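You operate a simulated robot arm through the tools that you are given. There is no shell and no other tool. Be economical: measure what you need, move in short steps, check, and stop when the job is done.

The job below is to be done with a simulated robot arm. You get a single attempt, and the scene is never put back.

Task
Open all three tally bays: pink stack in 1, white in 2, yellow in 3.
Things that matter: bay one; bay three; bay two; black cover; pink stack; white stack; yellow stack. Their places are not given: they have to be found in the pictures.

It is judged by the outcome, as a careful person would: the job done as asked, and still so three seconds after it is handed in. It fails if anything else is knocked over, pushed out of place, dropped, spilled or broken.

Robot
A 5-joint arm with a two-finger parallel gripper, fixed in place. Base frame: the origin is at the foot of the arm, x ahead of it, y to its left, z up; the work surface is at about z = 0. Lengths are in mm, angles in degrees, forces in N, time in s.
With the tool pointing down near the work surface it reaches from about 260 to 600 mm from the base axis. Its first joint turns from -66.0 to 66.0 degrees. The tool tilts only in the upright plane through the base axis and itself; it spins freely about its own axis. Payload 1.57 kg.
The tool frame sits at the grasp point between the pads (the TCP): z along the fingers, y along the line on which they close. The tips reach 30 mm beyond it. The gripper opens to 80 mm. The fingers are 17 mm wide and 12 mm thick; the gripper's body (40 by 82 mm) begins 80 mm behind the TCP.
Orientation is told as [roll, pitch, yaw] about the base's x, y, z axes, in that order, counted from this pose: with the fingers straight down and closing along the base's y, the tool's x points along the base's -x, its y along +y and its z along -z.

Tools
- The arm moves only by the tool send_rows. Its argument "moves" is a list of rows, each a list of 3 entries, a list of its own where there are three numbers: the shift along the tool's x, y, z in mm, then the turn, a rotation vector about the tool's x, y, z in degrees, then the finger opening in mm, from 0 to 80. In form: [[[x, y, z], [ax, ay, az], hand], ...]. A call has 1 to 12 rows; each row is the pose to reach, as a shift and turn from the pose commanded when the call began, along the tool's axes at that moment. Rows are played at 5 a second. More than 50 mm and 8.6 degrees between two rows, or a gripper value outside its range, and nothing of the call is played. A pose out of reach is approached as far as the arm can. The call stops where the force on the tool passes 90 N (or 10 N more than at its start, if that is more) or the arm is blocked; 0.2 s more then pass. The fingers move at their own pace (about 153 mm/s each) and stop on an object; they squeeze with about 26 N. The grip force told is the motor's: it shows also when the fingers shut on nothing. Time passes only in rows, and 0.2 s behind the last, so rows that repeat a pose let the fingers close. The reply holds the time, the measured pose of the TCP, the force on the tool along the base axes, the opening and the grip force, in the units named above and with some noise, with the torque about the TCP (base axes, N m) and any sound that the robot's microphone picked up.
- Cameras (640 x 400 px; columns grow to the right, rows downward): "scene" is fixed at [36, 410.8, 529]; the picture's right is [-0.55, -0.83, 0.00], its down [-0.54, 0.35, -0.77] and it looks along [0.64, -0.42, -0.64] (base axes); focal length 336 px, centre (320, 200). "wrist" rides on the gripper at [72, -7, -122] in the tool frame; the picture's right is [0.09, 1.00, 0.00], its down [-0.84, 0.08, -0.54] and it looks along [-0.54, 0.05, 0.84] (tool axes); focal length 238 px, centre (320, 200).
- snapshot(camera): a new picture of that camera. No time passes.
- probe_pixels(camera, pixels): for up to 12 pixels [column, row] of the newest picture of that camera ("zoom" is the newest enlarged one), the place [x, y, z] in the base frame of the surface seen there, good to about 2 mm, but the place of the scene camera against the robot may be out by one fixed shift of up to 25 mm in any direction. No time passes.
- inspect(camera, box): a new picture of the part [left, top, right, bottom] of that camera's present view, enlarged. No time passes.
- close_job(): hands the job in; it is judged then, once.

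Work in short steps. Measure before you move; look again where a grasp or a placing could have gone wrong, and mend it. You have 80 turns and 46 pictures in all, those below and enlarged ones among them. Open the gripper and draw the arm clear of the work before you hand the job in, unless the task says otherwise; then end with one line.

The tools are called as a command line: name --argument value ..., lists and objects as JSON in quotes. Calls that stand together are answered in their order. send_rows: Moves the arm, as the interface text tells. Its arguments: {"type":"object","properties":{"moves":{"type":"array","items":{"type":"array"}}},"required":["moves"]} The other tools are called the same way: snapshot (camera) takes a picture; probe_pixels (camera, pixels) gives the place of the surface under pixels of a picture; inspect (camera, box) takes an enlarged picture of a part of a camera's view; close_job () hands the job in.

At the start:

```text
time: 0.0
position: [349.6, 251.3, 274.1]
orientation: [0.0, -0.1, -0.1]
ft_force: [-0.2, -0.5, 0.2]
ft_torque: [-0.02, 0.02, 0.04]
grip_width: 80.1
grasp_force: 0.1
```

scene: 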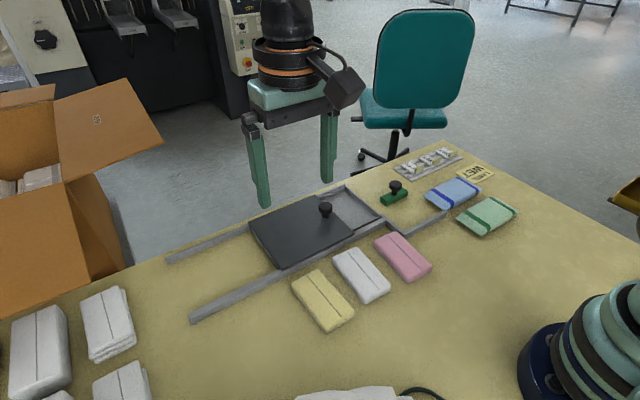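
wrist: 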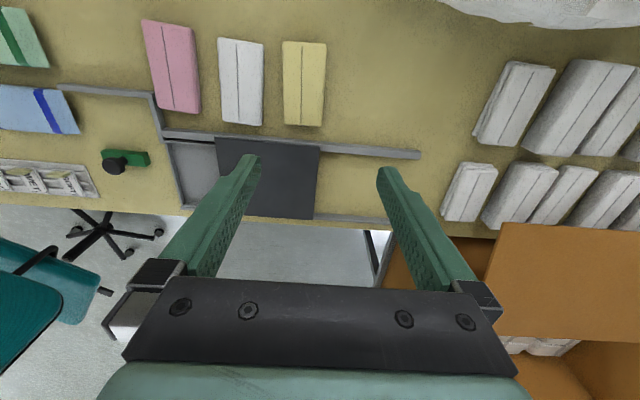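

The pictures show a black cover with a knob (scene ~325,208) on rails, with three stacks in front. I enlarge that area to understand the bays.

inspect --camera "scene" --box '[160, 140, 540, 340]'

inspect --camera "wrist" --box '[0, 0, 440, 260]'

```text
1.68 times, centred on (350, 240) of scene
```

zoom: 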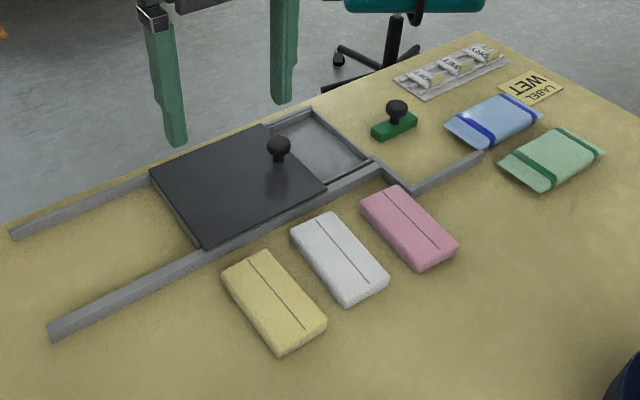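

```text
1.45 times, centred on (220, 130) of wrist
```

zoom: 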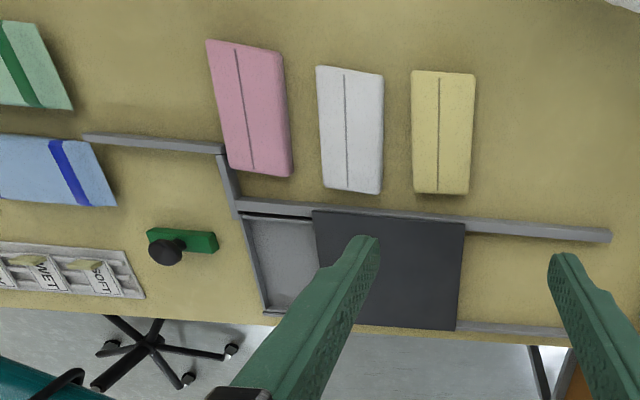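

The cover seems to slide along y on the two rails, with one bay partly visible already. I measure cover, rails and stacks with the wrist camera (unshifted) and the knob with the scene camera.

snapshot --camera "wrist"

probe_pixels --camera "wrist" --pixels '[[216, 138], [319, 148], [313, 217], [195, 180], [165, 138], [418, 154], [173, 65], [241, 80], [304, 82], [154, 95], [180, 205], [380, 150]]'

probe_pixels --camera "scene" --pixels '[[325, 208], [325, 218], [277, 267], [352, 239], [250, 228], [317, 197], [350, 208], [192, 319], [382, 223], [323, 300], [361, 275], [402, 256]]'

```text
41 pictures are left
```

wrist: 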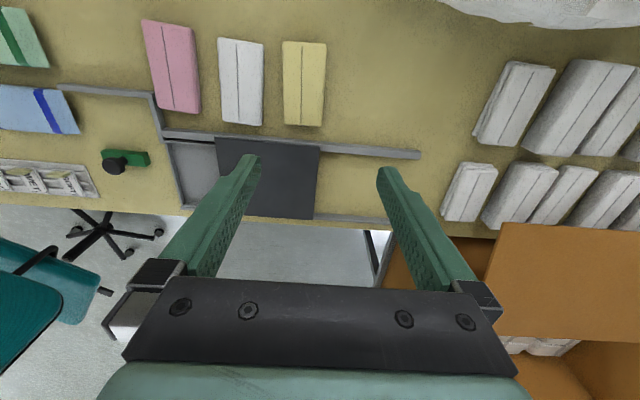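

```text
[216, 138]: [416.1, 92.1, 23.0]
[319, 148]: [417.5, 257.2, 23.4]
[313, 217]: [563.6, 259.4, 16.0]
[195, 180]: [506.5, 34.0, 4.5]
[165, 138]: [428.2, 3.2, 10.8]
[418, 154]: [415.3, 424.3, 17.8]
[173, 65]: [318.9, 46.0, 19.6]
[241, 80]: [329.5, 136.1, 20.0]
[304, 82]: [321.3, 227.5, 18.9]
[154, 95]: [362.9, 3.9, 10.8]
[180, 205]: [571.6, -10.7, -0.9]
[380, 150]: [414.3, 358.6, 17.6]
```

```text
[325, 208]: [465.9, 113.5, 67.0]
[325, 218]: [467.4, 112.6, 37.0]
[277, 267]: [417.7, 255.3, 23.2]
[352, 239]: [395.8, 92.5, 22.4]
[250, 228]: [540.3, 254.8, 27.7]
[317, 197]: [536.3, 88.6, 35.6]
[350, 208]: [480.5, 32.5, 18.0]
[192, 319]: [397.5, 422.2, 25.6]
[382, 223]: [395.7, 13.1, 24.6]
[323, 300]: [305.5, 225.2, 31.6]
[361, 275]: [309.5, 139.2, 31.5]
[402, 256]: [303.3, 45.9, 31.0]
```

Cover is x≈416–563, y≈92–257, top z≈23; scene camera reads about 18 mm low in x and 10 mm high in z, so the knob is near (484, 113, 57). I go above it to see it between the fingers.

send_rows --moves '[[[-22, -28, 20], [0, 0, 0], 80], [[-44, -56, 40], [0, 0, 0], 80], [[-66, -84, 60], [0, 0, 0], 80], [[-88, -112, 80], [0, 0, 0], 80], [[-110, -138, 100], [0, 0, 0], 80], [[-110, -138, 100], [0, 0, 0], 80]]'

snapshot --camera "wrist"

```text
time: 1.4
position: [460.6, 111.1, 173.2]
orientation: [-0.1, 0.0, 0.0]
ft_force: [-0.1, -0.2, -0.3]
ft_torque: [0.0, 0.05, 0.0]
grip_width: 80.0
grasp_force: 0.0
```

```text
40 pictures are left
```

wrist: 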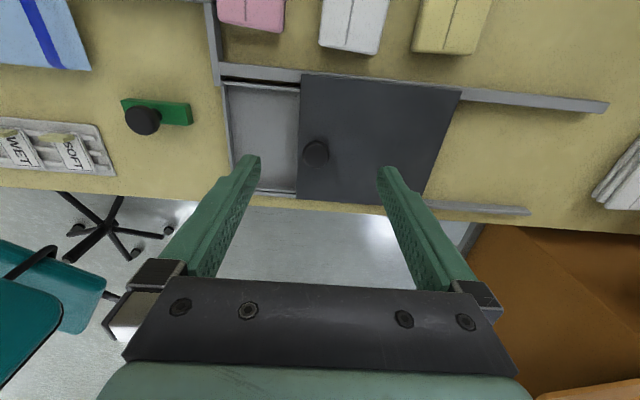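

The knob is at (316,153) in the wrist view; I probe its place, the cover edges and the visible bay.

probe_pixels --camera "wrist" --pixels '[[316, 148], [310, 153], [323, 153], [316, 163], [301, 78], [297, 198], [460, 90], [422, 200], [228, 90], [235, 160], [604, 104], [265, 130]]'

inspect --camera "wrist" --box '[190, 50, 470, 225]'

```text
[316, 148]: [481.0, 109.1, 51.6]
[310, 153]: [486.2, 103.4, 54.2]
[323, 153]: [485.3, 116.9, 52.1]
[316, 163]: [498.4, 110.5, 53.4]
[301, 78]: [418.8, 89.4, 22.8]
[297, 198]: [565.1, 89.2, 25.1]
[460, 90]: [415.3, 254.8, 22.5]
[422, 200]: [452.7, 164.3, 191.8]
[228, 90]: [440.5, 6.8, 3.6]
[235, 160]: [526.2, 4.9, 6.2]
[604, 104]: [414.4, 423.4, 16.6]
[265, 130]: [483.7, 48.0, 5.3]
```

```text
2.29 times, centred on (330, 138) of wrist
```

zoom: 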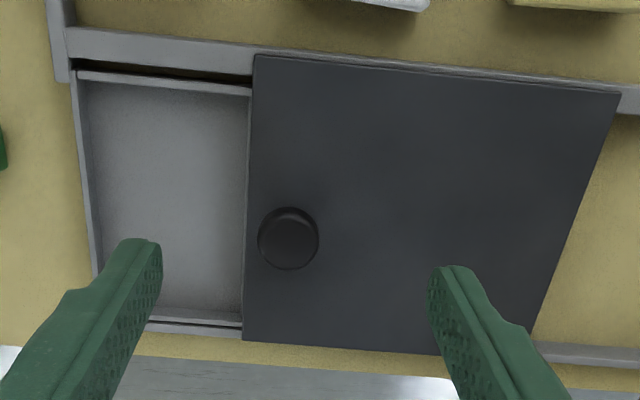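

Knob centre ≈(490, 110.5), top ≈54. I descend to TCP z≈58 (tips 5 mm above the cover) and close.

send_rows --moves '[[[-29, 0, 20], [0, 0, 0], 80], [[-29, 0, 50], [0, 0, 0], 80], [[-29, 0, 80], [0, 0, 0], 80], [[-29, 0, 100], [0, 0, 0], 80], [[-29, 0, 115], [0, 0, 0], 80], [[-29, 0, 115], [0, 0, 0], 80], [[-29, 0, 115], [0, 0, 0], 20], [[-29, 0, 115], [0, 0, 0], 20], [[-29, 0, 115], [0, 0, 0], 20]]'

snapshot --camera "wrist"

```text
time: 3.4
position: [487.5, 113.5, 58.9]
orientation: [0.0, 0.1, 0.1]
ft_force: [1.9, -0.8, -3.6]
ft_torque: [0.02, -0.02, -0.02]
grip_width: 29.0
grasp_force: 38.8
```

```text
38 pictures are left
```

wrist: 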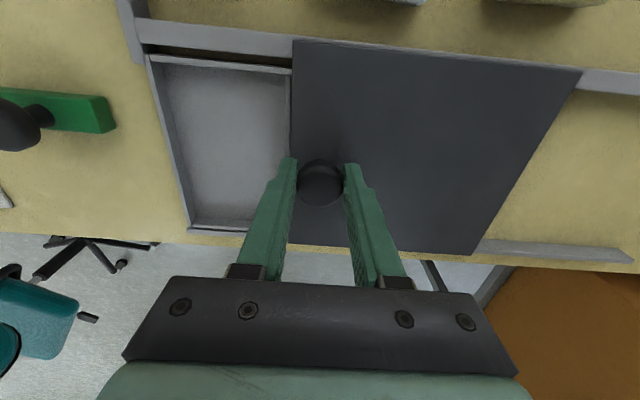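

The knob is held (29 mm opening). I slide the cover gently toward +y, first 60 mm.

send_rows --moves '[[[0, 5, 0], [0, 0, 0], 20], [[0, 12, 0], [0, 0, 0], 20], [[0, 20, 0], [0, 0, 0], 20], [[0, 30, 0], [0, 0, 0], 20], [[0, 40, 0], [0, 0, 0], 20], [[0, 50, 0], [0, 0, 0], 20], [[0, 60, 0], [0, 0, 0], 20]]'

snapshot --camera "scene"

```text
time: 5.0
position: [488.8, 174.6, 58.5]
orientation: [0.0, 0.1, 0.0]
ft_force: [4.1, -0.2, -0.7]
ft_torque: [-0.06, 0.52, 0.1]
grip_width: 29.3
grasp_force: 38.8
```

```text
37 pictures are left
```

scene: 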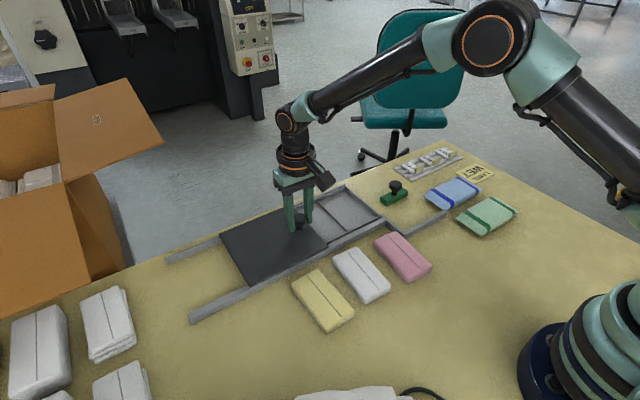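

It slides freely and a second bay is appearing. I slide another 95 mm.

send_rows --moves '[[[0, 5, 0], [0, 0, 0], 20], [[0, 14, 0], [0, 0, 0], 20], [[0, 24, 0], [0, 0, 0], 20], [[0, 34, 0], [0, 0, 0], 20], [[0, 44, 0], [0, 0, 0], 20], [[0, 54, 0], [0, 0, 0], 20], [[0, 64, 0], [0, 0, 0], 20], [[0, 74, 0], [0, 0, 0], 20], [[0, 82, 0], [0, 0, 0], 20], [[0, 89, 0], [0, 0, 0], 20], [[0, 95, 0], [0, 0, 0], 20]]'

snapshot --camera "scene"

snapshot --camera "wrist"

```text
time: 7.4
position: [488.5, 268.8, 59.1]
orientation: [0.0, 0.0, -0.1]
ft_force: [16.2, 0.1, -26.0]
ft_torque: [-0.01, -0.14, 0.02]
grip_width: 29.1
grasp_force: 39.1
```

```text
36 pictures are left
```

scene: 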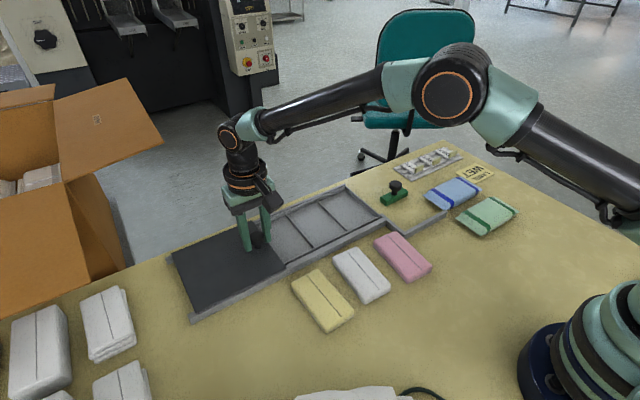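

```text
35 pictures are left
```

wrist: 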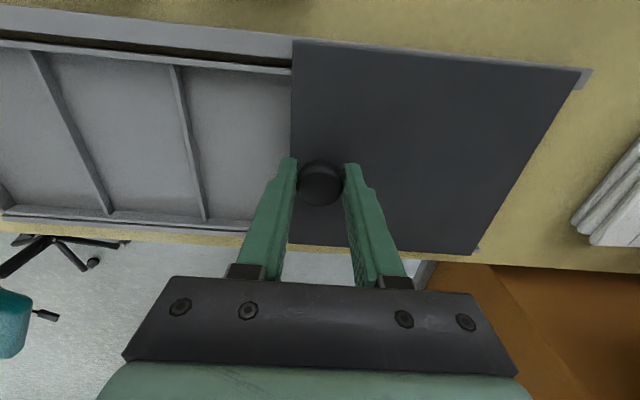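

Three bays show; I probe the dividers and cover edge to see whether bay three is fully clear.

probe_pixels --camera "wrist" --pixels '[[291, 72], [289, 120], [185, 130], [70, 130], [172, 70], [576, 80], [588, 72], [240, 120], [477, 250], [225, 70], [150, 215], [38, 55]]'

inspect --camera "scene" --box '[160, 160, 440, 340]'

```text
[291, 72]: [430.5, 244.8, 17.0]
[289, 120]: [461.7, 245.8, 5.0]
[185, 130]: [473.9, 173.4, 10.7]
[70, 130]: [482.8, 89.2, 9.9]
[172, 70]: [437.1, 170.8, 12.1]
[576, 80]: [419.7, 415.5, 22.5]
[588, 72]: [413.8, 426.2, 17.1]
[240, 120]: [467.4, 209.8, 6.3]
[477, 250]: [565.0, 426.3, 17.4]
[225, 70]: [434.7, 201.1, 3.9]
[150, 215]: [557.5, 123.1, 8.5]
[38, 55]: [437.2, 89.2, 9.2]
```

```text
2.22 times, centred on (300, 250) of scene
```

zoom: 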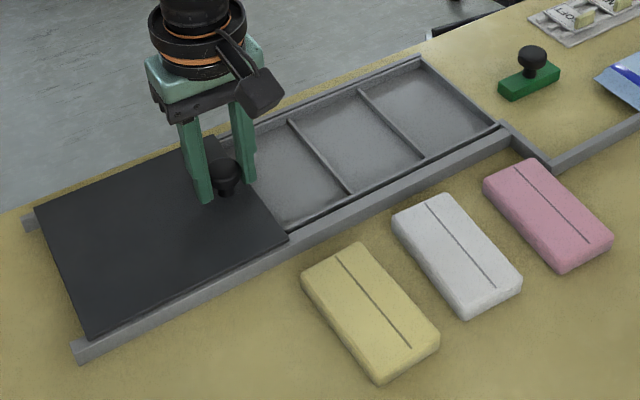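

Dividers are at y≈89 and 172, so bay three runs to ≈256 while the cover edge is at 245. I slide 10 mm more gently, watching force.

send_rows --moves '[[[0, 4, 0], [0, 0, 0], 20], [[0, 7, 0], [0, 0, 0], 20], [[0, 10, 0], [0, 0, 0], 20], [[0, 10, 0], [0, 0, 0], 20]]'

snapshot --camera "wrist"

```text
time: 8.4
position: [486.5, 278.3, 59.1]
orientation: [-0.1, 0.2, -0.2]
ft_force: [5.7, -15.3, -9.8]
ft_torque: [-0.13, 0.11, 0.06]
grip_width: 29.0
grasp_force: 39.1
```

```text
33 pictures are left
```

wrist: 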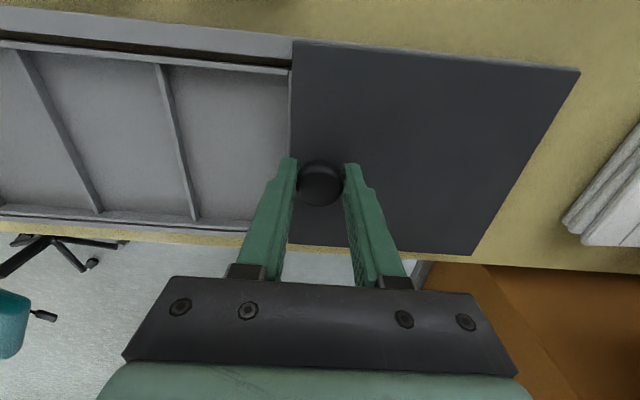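

The cover edge now is at the tray's end wall and a slight stop force appears, so bay three is open. I release the knob, rise, and look down on the tray.

send_rows --moves '[[[0, 0, 0], [0, 0, 0], 60], [[0, 0, 0], [0, 0, 0], 60], [[0, 0, -30], [0, 0, 0], 60], [[0, 0, -70], [0, 0, 0], 60], [[20, -40, -90], [0, 0, 0], 60], [[50, -75, -110], [0, 0, 0], 60], [[80, -110, -130], [0, 0, 0], 60], [[110, -140, -150], [0, 0, 0], 60], [[110, -140, -150], [0, 0, 0], 60]]'

snapshot --camera "wrist"

inspect --camera "scene" --box '[160, 160, 440, 340]'

```text
refused: row 6 steps farther than a row can; nothing moved
```

```text
32 pictures are left
```

wrist: 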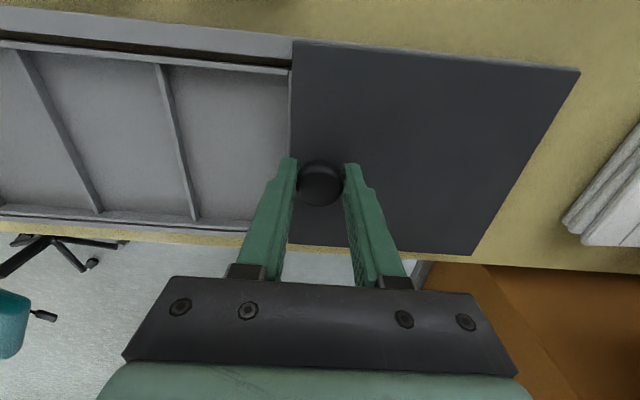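

```text
2.22 times, centred on (300, 250) of scene
```

zoom: 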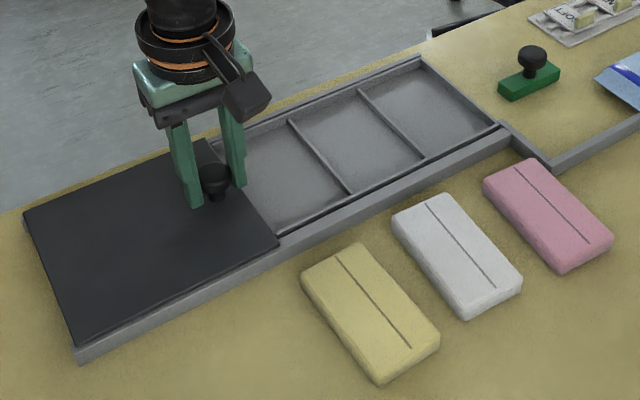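

A row was too long; I resend with smaller steps, going toward (376, 138, 210).

send_rows --moves '[[[0, 0, 0], [0, 0, 0], 60], [[0, 0, 0], [0, 0, 0], 60], [[0, 0, -30], [0, 0, 0], 60], [[0, 0, -65], [0, 0, 0], 60], [[15, -30, -90], [0, 0, 0], 60], [[35, -60, -110], [0, 0, 0], 60], [[60, -90, -130], [0, 0, 0], 60], [[85, -115, -150], [0, 0, 0], 60], [[110, -140, -170], [0, 0, 0], 60], [[110, -140, -170], [0, 0, 0], 80]]'

snapshot --camera "wrist"

inspect --camera "scene" --box '[160, 160, 440, 340]'

```text
time: 10.6
position: [378.4, 138.1, 228.9]
orientation: [0.0, 0.0, 0.1]
ft_force: [0.2, 0.2, -0.7]
ft_torque: [0.03, 0.0, -0.01]
grip_width: 80.0
grasp_force: 0.0
```

```text
30 pictures are left
```

wrist: 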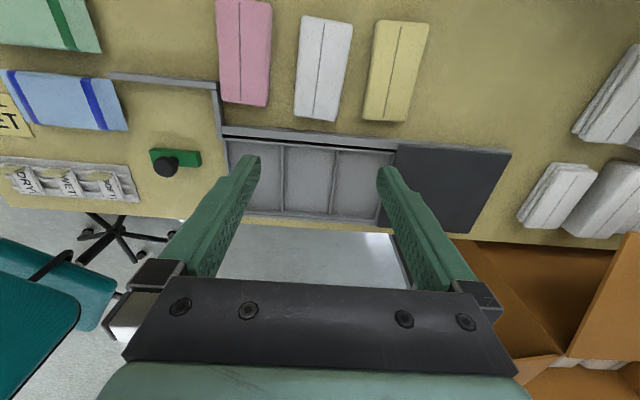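

```text
2.22 times, centred on (300, 250) of scene
```

zoom: 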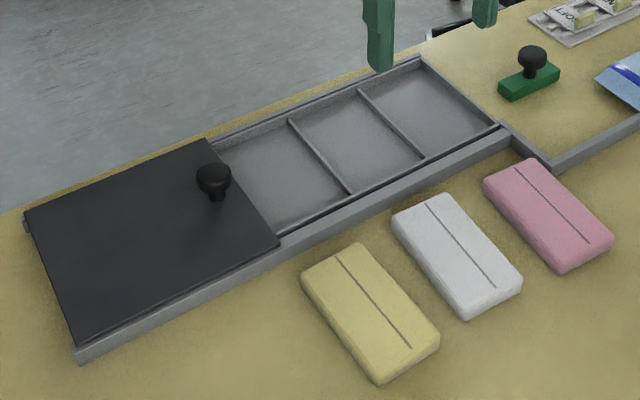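

The cover stayed put and all bays are open; no number labels, so bay one is the one that opens first (–y end), opposite pink. I probe the stacks and bay walls.

probe_pixels --camera "wrist" --pixels '[[218, 4], [268, 4], [266, 104], [226, 101], [305, 17], [352, 24], [333, 120], [296, 115], [378, 22], [427, 24], [407, 120], [365, 117]]'

probe_pixels --camera "wrist" --pixels '[[229, 150], [284, 160], [333, 170], [389, 160], [270, 180], [310, 180], [360, 180], [310, 147], [310, 214], [310, 136], [310, 209], [396, 148]]'

inspect --camera "wrist" --box '[200, 0, 450, 156]'

```text
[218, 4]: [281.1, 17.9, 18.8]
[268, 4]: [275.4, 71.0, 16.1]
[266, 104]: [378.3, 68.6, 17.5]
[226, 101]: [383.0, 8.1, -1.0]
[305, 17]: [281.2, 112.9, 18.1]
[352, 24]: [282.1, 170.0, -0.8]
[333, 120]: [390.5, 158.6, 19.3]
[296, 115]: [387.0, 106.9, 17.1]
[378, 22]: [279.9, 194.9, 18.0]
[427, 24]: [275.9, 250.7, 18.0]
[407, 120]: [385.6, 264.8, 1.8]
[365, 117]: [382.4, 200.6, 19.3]
```

```text
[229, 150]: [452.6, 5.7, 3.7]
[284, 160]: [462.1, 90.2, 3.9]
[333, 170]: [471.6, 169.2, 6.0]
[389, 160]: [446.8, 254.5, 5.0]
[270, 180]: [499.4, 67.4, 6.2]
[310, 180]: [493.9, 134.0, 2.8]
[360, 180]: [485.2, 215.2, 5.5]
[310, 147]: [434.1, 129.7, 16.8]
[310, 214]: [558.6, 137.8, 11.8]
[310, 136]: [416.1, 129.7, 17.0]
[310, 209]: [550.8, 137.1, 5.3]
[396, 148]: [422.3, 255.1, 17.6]
```

```text
2.56 times, centred on (325, 78) of wrist
```

zoom: 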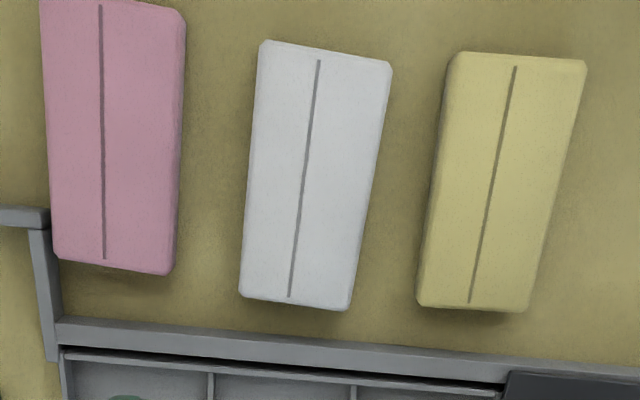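

I probe the center-line ends and side edges of each stack in the enlarged view to get their centres and yaw.

probe_pixels --camera "zoom" --pixels '[[101, 8], [105, 258], [318, 60], [290, 295], [515, 67], [471, 302], [50, 160], [175, 160], [252, 170], [372, 170], [438, 170], [565, 170]]'

probe_pixels --camera "zoom" --pixels '[[103, 130], [304, 180], [492, 190], [60, 250], [165, 268], [246, 290], [345, 303], [423, 298], [524, 305], [55, 340], [280, 345], [280, 362]]'

```text
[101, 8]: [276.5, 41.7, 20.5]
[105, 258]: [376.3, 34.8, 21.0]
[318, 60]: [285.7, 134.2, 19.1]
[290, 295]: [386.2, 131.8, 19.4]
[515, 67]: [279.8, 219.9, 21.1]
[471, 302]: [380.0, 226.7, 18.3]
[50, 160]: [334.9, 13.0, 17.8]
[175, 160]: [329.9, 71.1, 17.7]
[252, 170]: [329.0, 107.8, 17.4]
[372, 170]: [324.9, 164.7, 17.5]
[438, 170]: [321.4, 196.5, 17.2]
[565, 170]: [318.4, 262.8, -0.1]
```

```text
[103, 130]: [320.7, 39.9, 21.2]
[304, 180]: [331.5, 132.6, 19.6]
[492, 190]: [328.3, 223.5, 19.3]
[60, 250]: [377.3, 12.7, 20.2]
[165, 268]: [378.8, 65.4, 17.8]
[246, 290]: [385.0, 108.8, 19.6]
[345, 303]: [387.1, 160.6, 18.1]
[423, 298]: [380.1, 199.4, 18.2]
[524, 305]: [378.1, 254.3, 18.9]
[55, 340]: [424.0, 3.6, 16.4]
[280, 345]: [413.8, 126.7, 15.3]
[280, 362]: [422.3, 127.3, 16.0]
```

Stacks are ≈58 × 108 × 20, yaws ≈ –4°, –1.4°, +3.9°. The bay length is tight, so I enlarge the tray to find its inner walls.

inspect --camera "wrist" --box '[215, 125, 415, 235]'

probe_pixels --camera "zoom" --pixels '[[310, 64], [310, 72], [310, 80], [310, 90], [310, 260], [310, 270], [310, 280], [310, 288], [450, 90], [450, 270], [450, 280], [380, 180]]'

```text
3.20 times, centred on (315, 180) of wrist
```

zoom: 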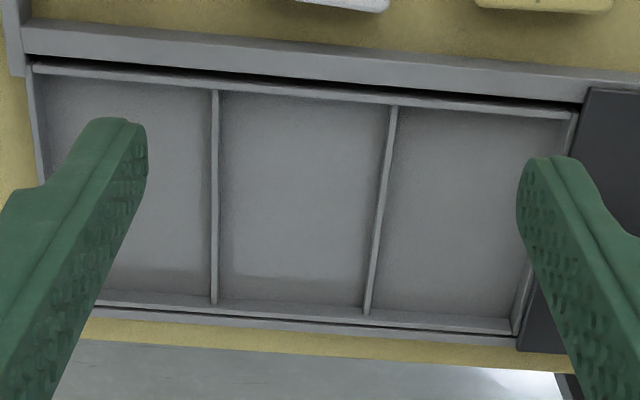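

```text
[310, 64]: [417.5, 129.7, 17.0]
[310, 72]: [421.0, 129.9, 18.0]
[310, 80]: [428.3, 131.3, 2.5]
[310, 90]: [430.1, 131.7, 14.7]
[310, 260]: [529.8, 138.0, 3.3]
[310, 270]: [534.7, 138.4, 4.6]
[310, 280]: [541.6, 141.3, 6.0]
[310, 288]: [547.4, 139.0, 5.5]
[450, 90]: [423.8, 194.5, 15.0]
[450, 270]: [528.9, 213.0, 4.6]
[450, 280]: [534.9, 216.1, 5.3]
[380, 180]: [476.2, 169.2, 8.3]
```

I refine the far and near inner walls for each bay.

probe_pixels --camera "zoom" --pixels '[[310, 296], [310, 303], [310, 310], [310, 318], [310, 95], [310, 100], [445, 305], [445, 313], [445, 323], [445, 106], [445, 112], [570, 130]]'

```text
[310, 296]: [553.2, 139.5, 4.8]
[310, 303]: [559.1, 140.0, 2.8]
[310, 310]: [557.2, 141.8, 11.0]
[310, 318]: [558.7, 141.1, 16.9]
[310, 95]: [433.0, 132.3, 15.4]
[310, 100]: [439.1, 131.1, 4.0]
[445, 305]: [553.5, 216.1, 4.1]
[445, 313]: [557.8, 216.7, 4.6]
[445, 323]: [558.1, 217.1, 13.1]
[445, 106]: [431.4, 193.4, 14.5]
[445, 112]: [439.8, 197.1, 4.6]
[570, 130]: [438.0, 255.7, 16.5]
```

Bays: interior x≈434–557, dividers z≈10, cover z≈23 starting y≈255, so I'll grip only the top half and set yellow at about (495, 208). I move over yellow at (331, 225), yaw +4°, down to z≈70.

send_rows --moves '[[[15, 30, 20], [0, 0, -1], 80], [[32, 60, 40], [0, 0, -3], 80], [[47, 87, 65], [0, 0, -4], 80], [[47, 87, 100], [0, 0, -4], 80], [[47, 87, 135], [0, 0, -4], 80], [[47, 87, 155], [0, 0, -4], 80], [[47, 87, 155], [0, 0, -4], 80]]'

snapshot --camera "wrist"

```text
time: 12.2
position: [329.8, 225.2, 72.3]
orientation: [0.0, 0.1, 4.0]
ft_force: [-0.7, 0.6, -0.3]
ft_torque: [-0.01, 0.01, -0.01]
grip_width: 80.0
grasp_force: 0.1
```

```text
26 pictures are left
```

wrist: 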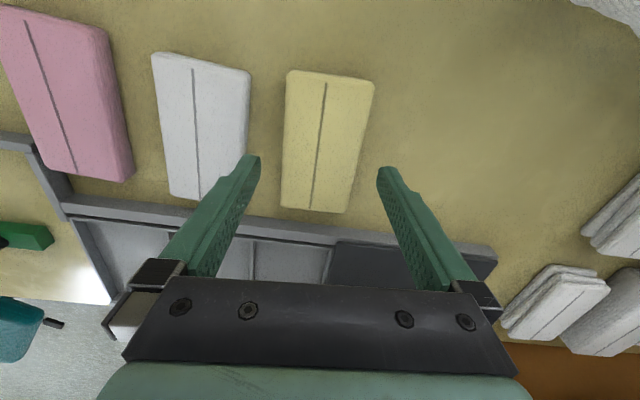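

Yellow lies between the fingers. I check its edges in this view for centre and yaw.

probe_pixels --camera "wrist" --pixels '[[326, 88], [313, 205], [290, 90], [287, 140], [284, 200], [370, 95], [360, 145], [347, 205], [320, 140], [330, 74], [312, 210]]'

```text
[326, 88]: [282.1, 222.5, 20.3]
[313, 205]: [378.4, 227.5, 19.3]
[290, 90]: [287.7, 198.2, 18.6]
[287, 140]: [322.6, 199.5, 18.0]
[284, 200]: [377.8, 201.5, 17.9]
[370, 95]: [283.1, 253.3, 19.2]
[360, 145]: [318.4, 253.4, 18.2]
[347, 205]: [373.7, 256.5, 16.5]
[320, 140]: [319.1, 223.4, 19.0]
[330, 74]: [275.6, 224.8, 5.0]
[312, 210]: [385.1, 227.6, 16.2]
```

Yellow centre ≈(331, 227), yaw ≈3°, width ≈55. I descend to z≈40 and close.

send_rows --moves '[[[-1, 2, 12], [0, 0, 1], 80], [[-1, 2, 25], [0, 0, 1], 80], [[-1, 2, 32], [0, 0, 1], 80], [[-1, 2, 32], [0, 0, 1], 80], [[-1, 2, 32], [0, 0, 1], 45], [[-1, 2, 32], [0, 0, 1], 45], [[-1, 2, 32], [0, 0, 1], 45]]'

```text
time: 13.8
position: [331.4, 226.3, 42.3]
orientation: [0.0, 0.0, 3.0]
ft_force: [1.2, -0.2, 0.2]
ft_torque: [0.0, -0.02, 0.01]
grip_width: 58.5
grasp_force: 26.2
```

Gripped at 58.5 mm. I lift 60 mm straight up and check.

send_rows --moves '[[[0, 0, -5], [0, 0, 0], 45], [[0, 0, -15], [0, 0, 0], 45], [[0, 0, -30], [0, 0, 0], 45], [[0, 0, -45], [0, 0, 0], 45], [[0, 0, -60], [0, 0, 0], 45], [[0, 0, -60], [0, 0, 0], 45]]'

snapshot --camera "scene"

```text
time: 15.2
position: [331.7, 229.5, 103.8]
orientation: [0.0, 0.0, 3.1]
ft_force: [-0.2, 0.5, 0.8]
ft_torque: [-0.02, -0.03, -0.01]
grip_width: 58.5
grasp_force: 25.9
```

```text
25 pictures are left
```

scene: 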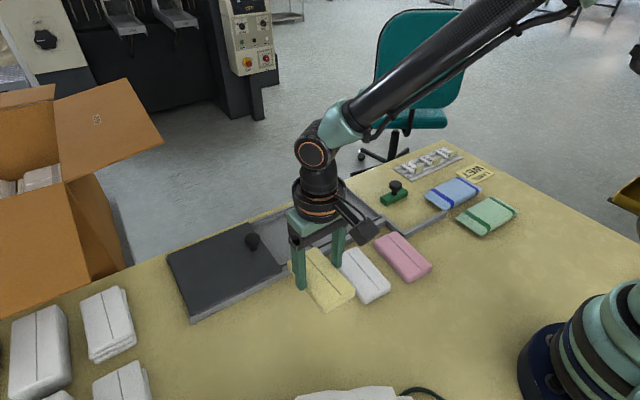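

The stack is held level. I carry it over bay three (495, 208) at this height with yaw back to 0.

send_rows --moves '[[[-20, -3, 0], [0, 0, 0.5], 45], [[-45, -8, 0], [0, 0, 1], 45], [[-75, -13, 0], [0, 0, 1.5], 45], [[-105, -18, 0], [0, 0, 2], 45], [[-135, -23, 0], [0, 0, 2.5], 45], [[-155, -26, 0], [0, 0, 3], 45], [[-163, -27.6, 0], [0, 0, 3], 45], [[-163, -27.6, 0], [0, 0, 3], 45]]'

snapshot --camera "wrist"

```text
time: 17.0
position: [497.5, 209.5, 102.7]
orientation: [0.0, 0.0, 0.0]
ft_force: [0.2, 0.3, 0.5]
ft_torque: [-0.01, -0.01, -0.03]
grip_width: 58.4
grasp_force: 25.9
```

```text
24 pictures are left
```

wrist: 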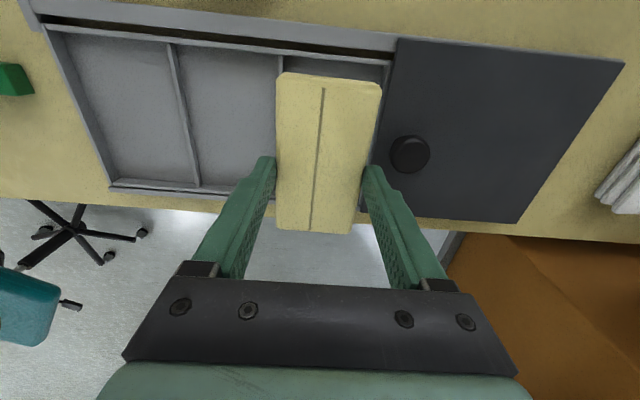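

I check the held stack's extents and the divider/cover edge before lowering.

probe_pixels --camera "wrist" --pixels '[[325, 78], [310, 228], [281, 90], [277, 215], [376, 95], [350, 225], [322, 120], [280, 65], [388, 70], [178, 80], [385, 120]]'

```text
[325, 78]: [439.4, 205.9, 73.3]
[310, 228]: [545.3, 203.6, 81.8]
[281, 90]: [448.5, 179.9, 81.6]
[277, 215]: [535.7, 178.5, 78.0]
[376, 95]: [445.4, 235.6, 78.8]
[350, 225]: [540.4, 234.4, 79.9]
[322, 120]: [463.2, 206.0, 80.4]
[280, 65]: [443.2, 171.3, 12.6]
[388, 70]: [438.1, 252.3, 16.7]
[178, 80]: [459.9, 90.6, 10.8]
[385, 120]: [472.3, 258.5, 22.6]
```

Stack spans x 439–548, y 178–236: clear of divider and cover. I shift +2.5 mm in x and lower 55 mm slowly.

send_rows --moves '[[[-2.5, 0.5, 10], [0, 0, 0], 45], [[-2.5, 0.5, 22], [0, 0, 0], 45], [[-2.5, 0.5, 34], [0, 0, 0], 45], [[-2.5, 0.5, 43], [0, 0, 0], 45], [[-2.5, 0.5, 49], [0, 0, 0], 45], [[-2.5, 0.5, 53], [0, 0, 0], 45], [[-2.5, 0.5, 55], [0, 0, 0], 45], [[-2.5, 0.5, 55], [0, 0, 0], 45]]'

snapshot --camera "wrist"

```text
time: 18.8
position: [499.0, 209.8, 47.1]
orientation: [0.0, 0.1, 0.0]
ft_force: [0.0, -0.3, -0.7]
ft_torque: [0.01, 0.0, 0.0]
grip_width: 58.3
grasp_force: 25.4
```

```text
23 pictures are left
```

wrist: 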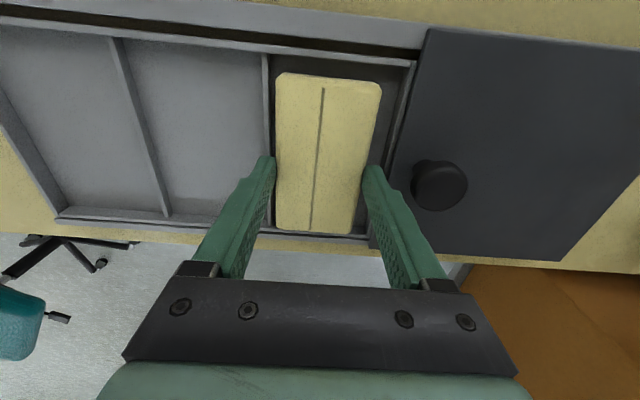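

No contact force yet. I lower 2 more mm then open just to 64, and rise.

send_rows --moves '[[[0, 0, 1], [0, 0, 0], 45], [[0, 0, 2], [0, 0, 0], 45], [[0, 0, 2], [0, 0, 0], 45]]'

```text
time: 19.6
position: [499.4, 210.5, 45.9]
orientation: [0.1, -0.1, 0.0]
ft_force: [-2.1, -0.1, 13.8]
ft_torque: [-0.07, 0.26, -0.02]
grip_width: 58.0
grasp_force: 26.3
```

Contact is felt (13.8 N), so the stack is on the bay floor. I open slightly and rise.

send_rows --moves '[[[0, 0, 0], [0, 0, 0], 63], [[0, 0, 0], [0, 0, 0], 63], [[0, 0, -15], [0, 0, 0], 63], [[0, 0, -40], [0, 0, 0], 70], [[0, 0, -70], [0, 0, 0], 80], [[30, -20, -100], [0, 0, 0], 80], [[65, -40, -120], [0, 0, 0], 80], [[105, -60, -140], [0, 0, 0], 80], [[135, -75, -150], [0, 0, 0], 80], [[135, -75, -150], [0, 0, 0], 80]]'

snapshot --camera "wrist"

```text
time: 21.8
position: [364.3, 133.3, 193.2]
orientation: [0.0, -0.1, 0.1]
ft_force: [-0.9, -0.2, -0.3]
ft_torque: [0.01, 0.01, -0.01]
grip_width: 79.9
grasp_force: 0.2
```

```text
22 pictures are left
```

wrist: 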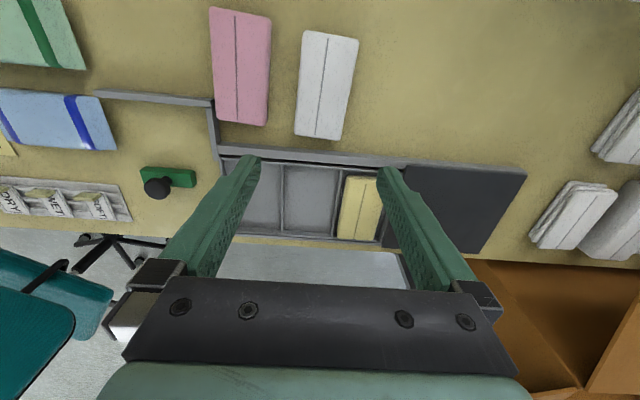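

Yellow sits in bay three. Now I go over white near (335, 134), to z≈72.

send_rows --moves '[[[10, 0.5, 20], [0, 0, 1], 80], [[20, 1, 50], [0, 0, 1.5], 80], [[29, 1, 85], [0, 0, 1.5], 80], [[29, 1, 110], [0, 0, 1.5], 80], [[29, 1, 121], [0, 0, 1.5], 80], [[29, 1, 121], [0, 0, 1.5], 80]]'

snapshot --camera "wrist"

probe_pixels --camera "wrist" --pixels '[[290, 100], [287, 140], [284, 200], [365, 100], [357, 145], [347, 200], [325, 80], [320, 140], [315, 205]]'

```text
time: 23.2
position: [334.8, 134.9, 74.8]
orientation: [0.0, 0.0, -1.5]
ft_force: [0.1, -0.5, 0.4]
ft_torque: [0.03, 0.02, -0.02]
grip_width: 79.9
grasp_force: 0.1
```

```text
21 pictures are left
```

wrist: 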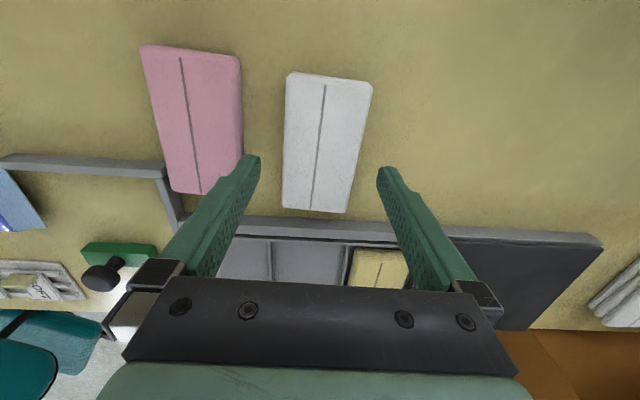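

```text
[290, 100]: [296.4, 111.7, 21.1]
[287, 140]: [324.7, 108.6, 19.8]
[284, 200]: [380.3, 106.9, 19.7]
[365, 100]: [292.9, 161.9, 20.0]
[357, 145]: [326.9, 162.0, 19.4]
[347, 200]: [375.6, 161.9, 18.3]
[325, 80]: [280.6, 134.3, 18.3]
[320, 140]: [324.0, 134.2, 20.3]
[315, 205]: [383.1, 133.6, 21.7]
```

White is centred between the fingers (y≈135, x≈335), and the left finger clears pink (edge y≈70). Descend to z≈42, close, and lift 60.

send_rows --moves '[[[0, 0, 12], [0, 0, 0], 80], [[0, 0, 25], [0, 0, 0], 80], [[0, 0, 33], [0, 0, 0], 80], [[0, 0, 33], [0, 0, 0], 80], [[0, 0, 33], [0, 0, 0], 45], [[0, 0, 33], [0, 0, 0], 45], [[0, 0, 33], [0, 0, 0], 45], [[0, 0, 26], [0, 0, 0], 45], [[0, 0, 12], [0, 0, 0], 45], [[0, 0, -5], [0, 0, 0], 45], [[0, 0, -27], [0, 0, 0], 45], [[0, 0, -27], [0, 0, 0], 45]]'

```text
time: 25.8
position: [333.9, 135.9, 101.4]
orientation: [0.1, 0.0, -1.6]
ft_force: [0.2, -0.4, -0.3]
ft_torque: [0.01, 0.01, 0.01]
grip_width: 58.5
grasp_force: 26.0
```

Held at 58.5 mm. I carry white over bay two (≈497, 131), yaw 0.

send_rows --moves '[[[-20, 0, 0], [0, 0, -0.3], 45], [[-45, 0, 0], [0, 0, -0.6], 45], [[-75, 0, 0], [0, 0, -0.9], 45], [[-105, 0, 0], [0, 0, -1.2], 45], [[-135, 0, 0], [0, 0, -1.5], 45], [[-155, 0, 0], [0, 0, -1.5], 45], [[-163, 0, 0], [0, 0, -1.5], 45], [[-163, 0, 0], [0, 0, -1.5], 45]]'

snapshot --camera "wrist"

probe_pixels --camera "wrist" --pixels '[[325, 80], [310, 228], [281, 95], [278, 210], [374, 100], [353, 215], [178, 90], [385, 120], [390, 90]]'

```text
time: 27.6
position: [498.7, 130.7, 100.5]
orientation: [0.0, 0.0, 0.0]
ft_force: [0.2, -0.4, -0.4]
ft_torque: [0.0, 0.03, -0.04]
grip_width: 58.7
grasp_force: 25.8
```

```text
20 pictures are left
```

wrist: 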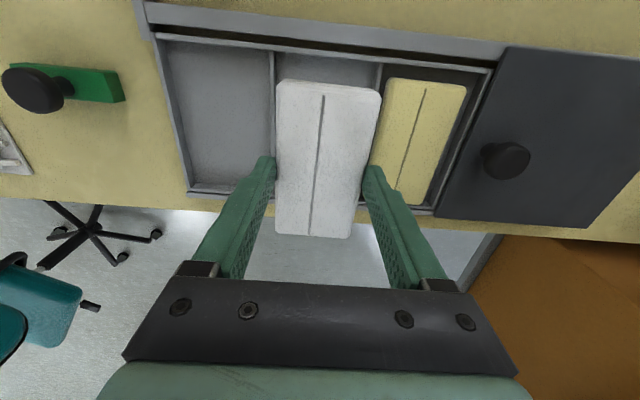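

```text
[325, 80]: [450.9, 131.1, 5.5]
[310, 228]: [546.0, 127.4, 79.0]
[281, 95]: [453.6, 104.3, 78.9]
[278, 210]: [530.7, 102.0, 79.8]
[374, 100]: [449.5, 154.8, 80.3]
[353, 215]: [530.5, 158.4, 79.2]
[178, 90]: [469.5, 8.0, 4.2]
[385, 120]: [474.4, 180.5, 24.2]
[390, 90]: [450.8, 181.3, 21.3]
```

White spans y 101–159, x≈442–551; yellow's edge is at 180, so the right finger fits. I shift –1 mm in x and lower.

send_rows --moves '[[[1, 0.5, 10], [0, 0, 0], 45], [[1, 0.5, 22], [0, 0, 0], 45], [[1, 0.5, 34], [0, 0, 0], 45], [[1, 0.5, 43], [0, 0, 0], 45], [[1, 0.5, 49], [0, 0, 0], 45], [[1, 0.5, 52], [0, 0, 0], 45], [[1, 0.5, 54], [0, 0, 0], 45], [[1, 0.5, 54], [0, 0, 0], 45]]'

```text
time: 29.4
position: [497.5, 131.7, 46.3]
orientation: [-0.1, 0.0, 0.1]
ft_force: [-0.6, -0.2, -0.3]
ft_torque: [0.01, 0.0, 0.02]
grip_width: 58.8
grasp_force: 25.8
```

No contact yet; I lower 2 mm more.

send_rows --moves '[[[0, 0, 1], [0, 0, 0], 45], [[0, 0, 2], [0, 0, 0], 45], [[0, 0, 2], [0, 0, 0], 45]]'

snapshot --camera "wrist"

```text
time: 30.2
position: [496.1, 132.2, 44.9]
orientation: [0.1, 0.0, 0.1]
ft_force: [0.8, -0.8, -0.6]
ft_torque: [0.0, -0.02, 0.01]
grip_width: 58.2
grasp_force: 26.2
```

```text
19 pictures are left
```

wrist: 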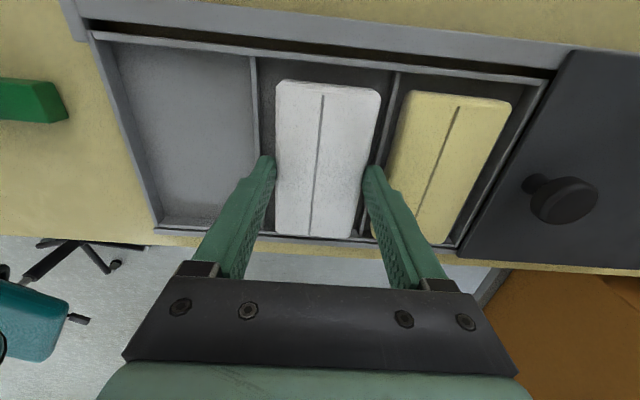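

Position is good, still no contact; 2 mm more.

send_rows --moves '[[[0, 0, 1], [0, 0, 0], 45], [[0, 0, 2], [0, 0, 0], 45], [[0, 0, 2], [0, 0, 0], 45]]'

```text
time: 31.0
position: [498.2, 132.1, 44.5]
orientation: [0.0, -0.2, 0.0]
ft_force: [-8.2, -1.7, 25.2]
ft_torque: [-0.04, 0.47, -0.03]
grip_width: 58.5
grasp_force: 26.1
```

Contact (25 N). I open slightly, rise, and go above pink.

send_rows --moves '[[[0, 0, -1], [0, 0, 0], 45], [[0, 0, -1], [0, 0, 0], 63], [[0, 0, -1], [0, 0, 0], 63], [[0, 0, -15], [0, 0, 0], 63], [[0, 0, -40], [0, 0, 0], 70], [[0, 0, -75], [0, 0, 0], 80], [[35, -18, -95], [0, 0, 0], 80], [[75, -35, -105], [0, 0, 0], 80], [[115, -55, -105], [0, 0, 0], 80], [[145, -75, -105], [0, 0, 0], 80], [[170, -91, -105], [0, 0, 0], 80], [[170, -91, -105], [0, 0, 0], 80]]'

snapshot --camera "wrist"

probe_pixels --camera "wrist" --pixels '[[300, 70], [300, 100], [300, 140], [350, 70], [350, 100], [350, 140], [325, 60], [322, 100], [320, 140]]'

```text
time: 33.6
position: [324.1, 41.9, 147.1]
orientation: [0.1, 0.0, 0.0]
ft_force: [1.9, -0.1, 1.2]
ft_torque: [0.01, 0.02, 0.0]
grip_width: 79.9
grasp_force: 0.1
```

```text
18 pictures are left
```

wrist: 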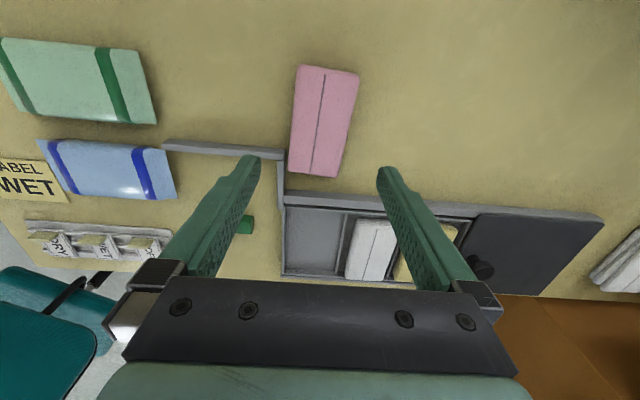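

```text
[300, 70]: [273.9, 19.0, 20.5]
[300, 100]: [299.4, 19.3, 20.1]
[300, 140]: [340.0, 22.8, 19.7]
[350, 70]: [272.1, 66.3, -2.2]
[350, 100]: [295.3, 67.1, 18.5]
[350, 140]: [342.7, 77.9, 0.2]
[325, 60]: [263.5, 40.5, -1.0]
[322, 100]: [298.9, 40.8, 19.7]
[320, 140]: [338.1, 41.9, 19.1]
```

Pink is between the fingers; the gray frame bar sits at x≈360, clear of the fingers at x≈325. I probe edges more exactly.

probe_pixels --camera "wrist" --pixels '[[298, 80], [293, 130], [290, 165], [356, 85], [349, 120], [341, 165], [324, 75], [311, 170], [325, 68], [312, 175], [270, 153], [285, 170]]'

```text
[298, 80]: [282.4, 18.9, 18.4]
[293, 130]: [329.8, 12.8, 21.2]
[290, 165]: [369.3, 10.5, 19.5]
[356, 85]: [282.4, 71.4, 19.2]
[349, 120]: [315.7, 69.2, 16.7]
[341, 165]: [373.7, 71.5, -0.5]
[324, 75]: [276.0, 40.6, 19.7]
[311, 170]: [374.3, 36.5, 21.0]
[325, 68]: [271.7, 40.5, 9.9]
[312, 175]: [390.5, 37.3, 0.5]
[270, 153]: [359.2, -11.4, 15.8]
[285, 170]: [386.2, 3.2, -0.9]
```

Pink centre ≈(328, 41), yaw ≈ –3.5°. I align, descend to z≈42, close, and lift.

send_rows --moves '[[[-4, -1, 25], [0, 0, 2], 80], [[-4, -1, 60], [0, 0, 3.5], 80], [[-4, -1, 90], [0, 0, 3.5], 80], [[-4, -1, 105], [0, 0, 3.5], 80], [[-4, -1, 105], [0, 0, 3.5], 80], [[-4, -1, 105], [0, 0, 3.5], 45], [[-4, -1, 105], [0, 0, 3.5], 45], [[-4, -1, 105], [0, 0, 3.5], 45], [[-4, -1, 98], [0, 0, 3.5], 45], [[-4, -1, 84], [0, 0, 3.5], 45], [[-4, -1, 64], [0, 0, 3.5], 45], [[-4, -1, 45], [0, 0, 3.5], 45]]'

snapshot --camera "wrist"

```text
time: 36.2
position: [330.0, 41.2, 101.3]
orientation: [0.1, 0.1, -3.5]
ft_force: [-0.1, -1.0, -0.6]
ft_torque: [0.02, 0.0, 0.0]
grip_width: 58.7
grasp_force: 25.6
```

```text
17 pictures are left
```

wrist: 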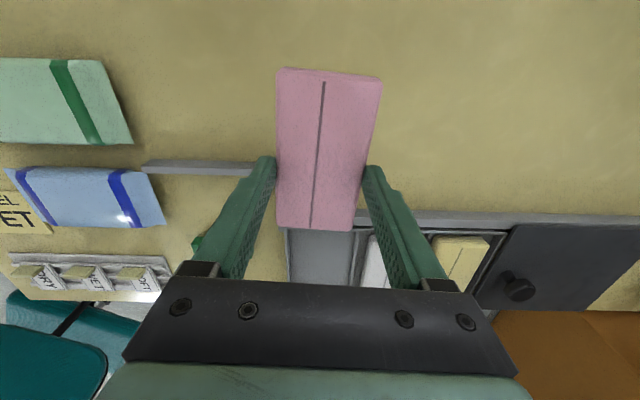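

Pink is held. I carry it over bay one (≈497, 46), yaw 0.

send_rows --moves '[[[-20, 2, 0], [0, 0, -0.5], 45], [[-45, 4, 0], [0, 0, -1], 45], [[-75, 7, 0], [0, 0, -2], 45], [[-105, 10, 0], [0, 0, -2.5], 45], [[-135, 13, 0], [0, 0, -3], 45], [[-155, 15, 0], [0, 0, -3.5], 45], [[-166, 15, 0], [0, 0, -3.5], 45], [[-166, 15, 0], [0, 0, -3.5], 45]]'

snapshot --camera "wrist"

probe_pixels --camera "wrist" --pixels '[[323, 85], [310, 226], [281, 95], [278, 210], [374, 100], [353, 215], [390, 120], [310, 222], [260, 110]]'

```text
time: 38.0
position: [498.2, 45.4, 104.6]
orientation: [0.0, 0.0, 0.0]
ft_force: [-0.3, 0.2, 0.0]
ft_torque: [-0.01, -0.03, -0.01]
grip_width: 58.4
grasp_force: 26.5
```

```text
16 pictures are left
```

wrist: 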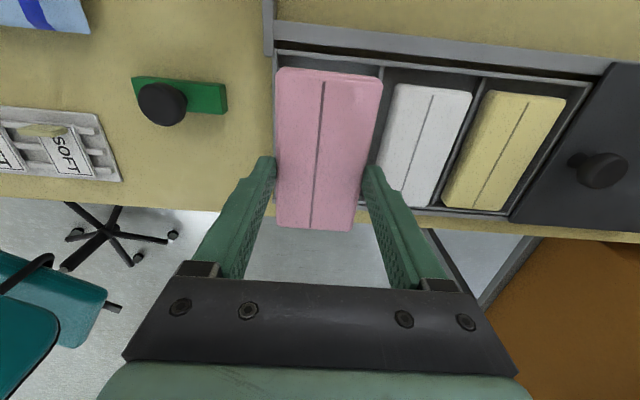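

```text
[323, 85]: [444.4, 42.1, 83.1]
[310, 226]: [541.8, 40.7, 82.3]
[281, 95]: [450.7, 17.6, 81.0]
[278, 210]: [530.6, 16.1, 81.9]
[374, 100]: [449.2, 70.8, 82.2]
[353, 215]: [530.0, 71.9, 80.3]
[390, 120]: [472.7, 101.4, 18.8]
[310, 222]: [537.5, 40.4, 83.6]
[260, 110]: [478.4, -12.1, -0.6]
```

Pink spans x≈438–546, y≈15.5–72.5. To keep the left finger off the end wall (y≈4, z≈16) I shift +5 mm in y and +3.5 mm in x while lowering.

send_rows --moves '[[[-3.5, 5, 10], [0, 0, 0], 45], [[-3.5, 5, 22], [0, 0, 0], 45], [[-3.5, 5, 34], [0, 0, 0], 45], [[-3.5, 5, 43], [0, 0, 0], 45], [[-3.5, 5, 49], [0, 0, 0], 45], [[-3.5, 5, 52], [0, 0, 0], 45], [[-3.5, 5, 54], [0, 0, 0], 45], [[-3.5, 5, 54], [0, 0, 0], 45]]'

snapshot --camera "wrist"

```text
time: 39.8
position: [500.2, 50.5, 48.1]
orientation: [0.0, -0.1, 0.0]
ft_force: [-0.6, -0.4, 0.2]
ft_torque: [0.01, -0.01, -0.01]
grip_width: 58.0
grasp_force: 25.8
```

```text
15 pictures are left
```

wrist: 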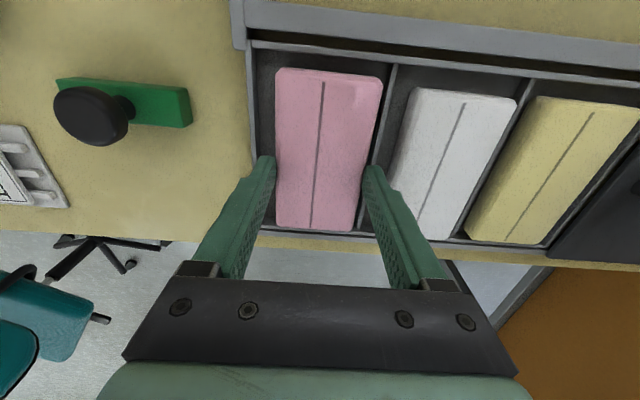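

Pink is lined up within bay one; I lower 2 mm more to seek contact.

send_rows --moves '[[[0, 0, 1], [0, 0, 0], 45], [[0, 0, 2], [0, 0, 0], 45], [[0, 0, 2], [0, 0, 0], 45]]'

```text
time: 40.6
position: [501.3, 50.5, 46.9]
orientation: [0.0, 0.0, 0.0]
ft_force: [-0.2, -0.4, -0.2]
ft_torque: [0.02, 0.01, 0.04]
grip_width: 58.2
grasp_force: 26.1
```

No contact yet; 2 mm more.

send_rows --moves '[[[0, 0, 1], [0, 0, 0], 45], [[0, 0, 2], [0, 0, 0], 45], [[0, 0, 2], [0, 0, 0], 45]]'

```text
time: 41.4
position: [500.7, 49.6, 45.9]
orientation: [0.0, -0.2, 0.1]
ft_force: [-3.1, 0.7, 10.4]
ft_torque: [0.02, 0.24, 0.01]
grip_width: 58.2
grasp_force: 25.8
```

Contact (10 N). I open slightly, rise, and draw clear.

send_rows --moves '[[[0, 0, 0], [0, 0, 0], 63], [[0, 0, 0], [0, 0, 0], 63], [[0, 0, -15], [0, 0, 0], 63], [[0, 0, -40], [0, 0, 0], 70], [[0, 0, -75], [0, 0, 0], 80], [[30, 20, -105], [0, 0, 0], 80], [[65, 40, -130], [0, 0, 0], 80], [[100, 60, -155], [0, 0, 0], 80], [[130, 80, -180], [0, 0, 0], 80], [[155, 90, -205], [0, 0, 0], 80], [[155, 90, -205], [0, 0, 0], 80]]'

snapshot --camera "wrist"

inspect --camera "scene" --box '[160, 140, 540, 340]'

```text
time: 43.8
position: [344.1, 140.0, 249.5]
orientation: [0.0, 0.0, 0.0]
ft_force: [0.1, -0.3, -0.3]
ft_torque: [-0.01, 0.01, 0.03]
grip_width: 79.7
grasp_force: 0.1
```

```text
14 pictures are left
```

wrist: 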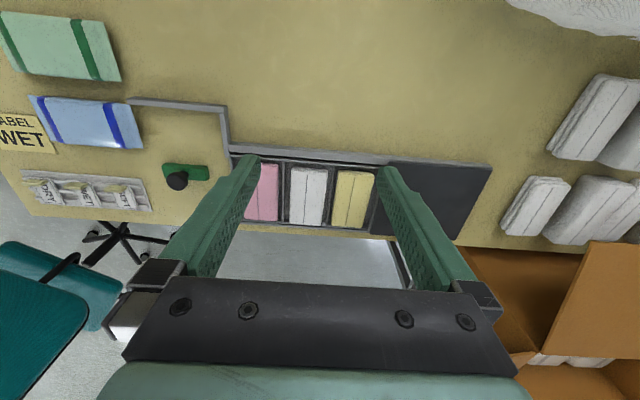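

```text
1.68 times, centred on (350, 240) of scene
```

zoom: 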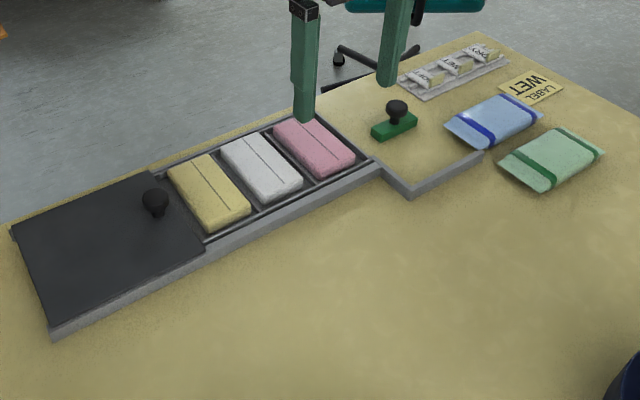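

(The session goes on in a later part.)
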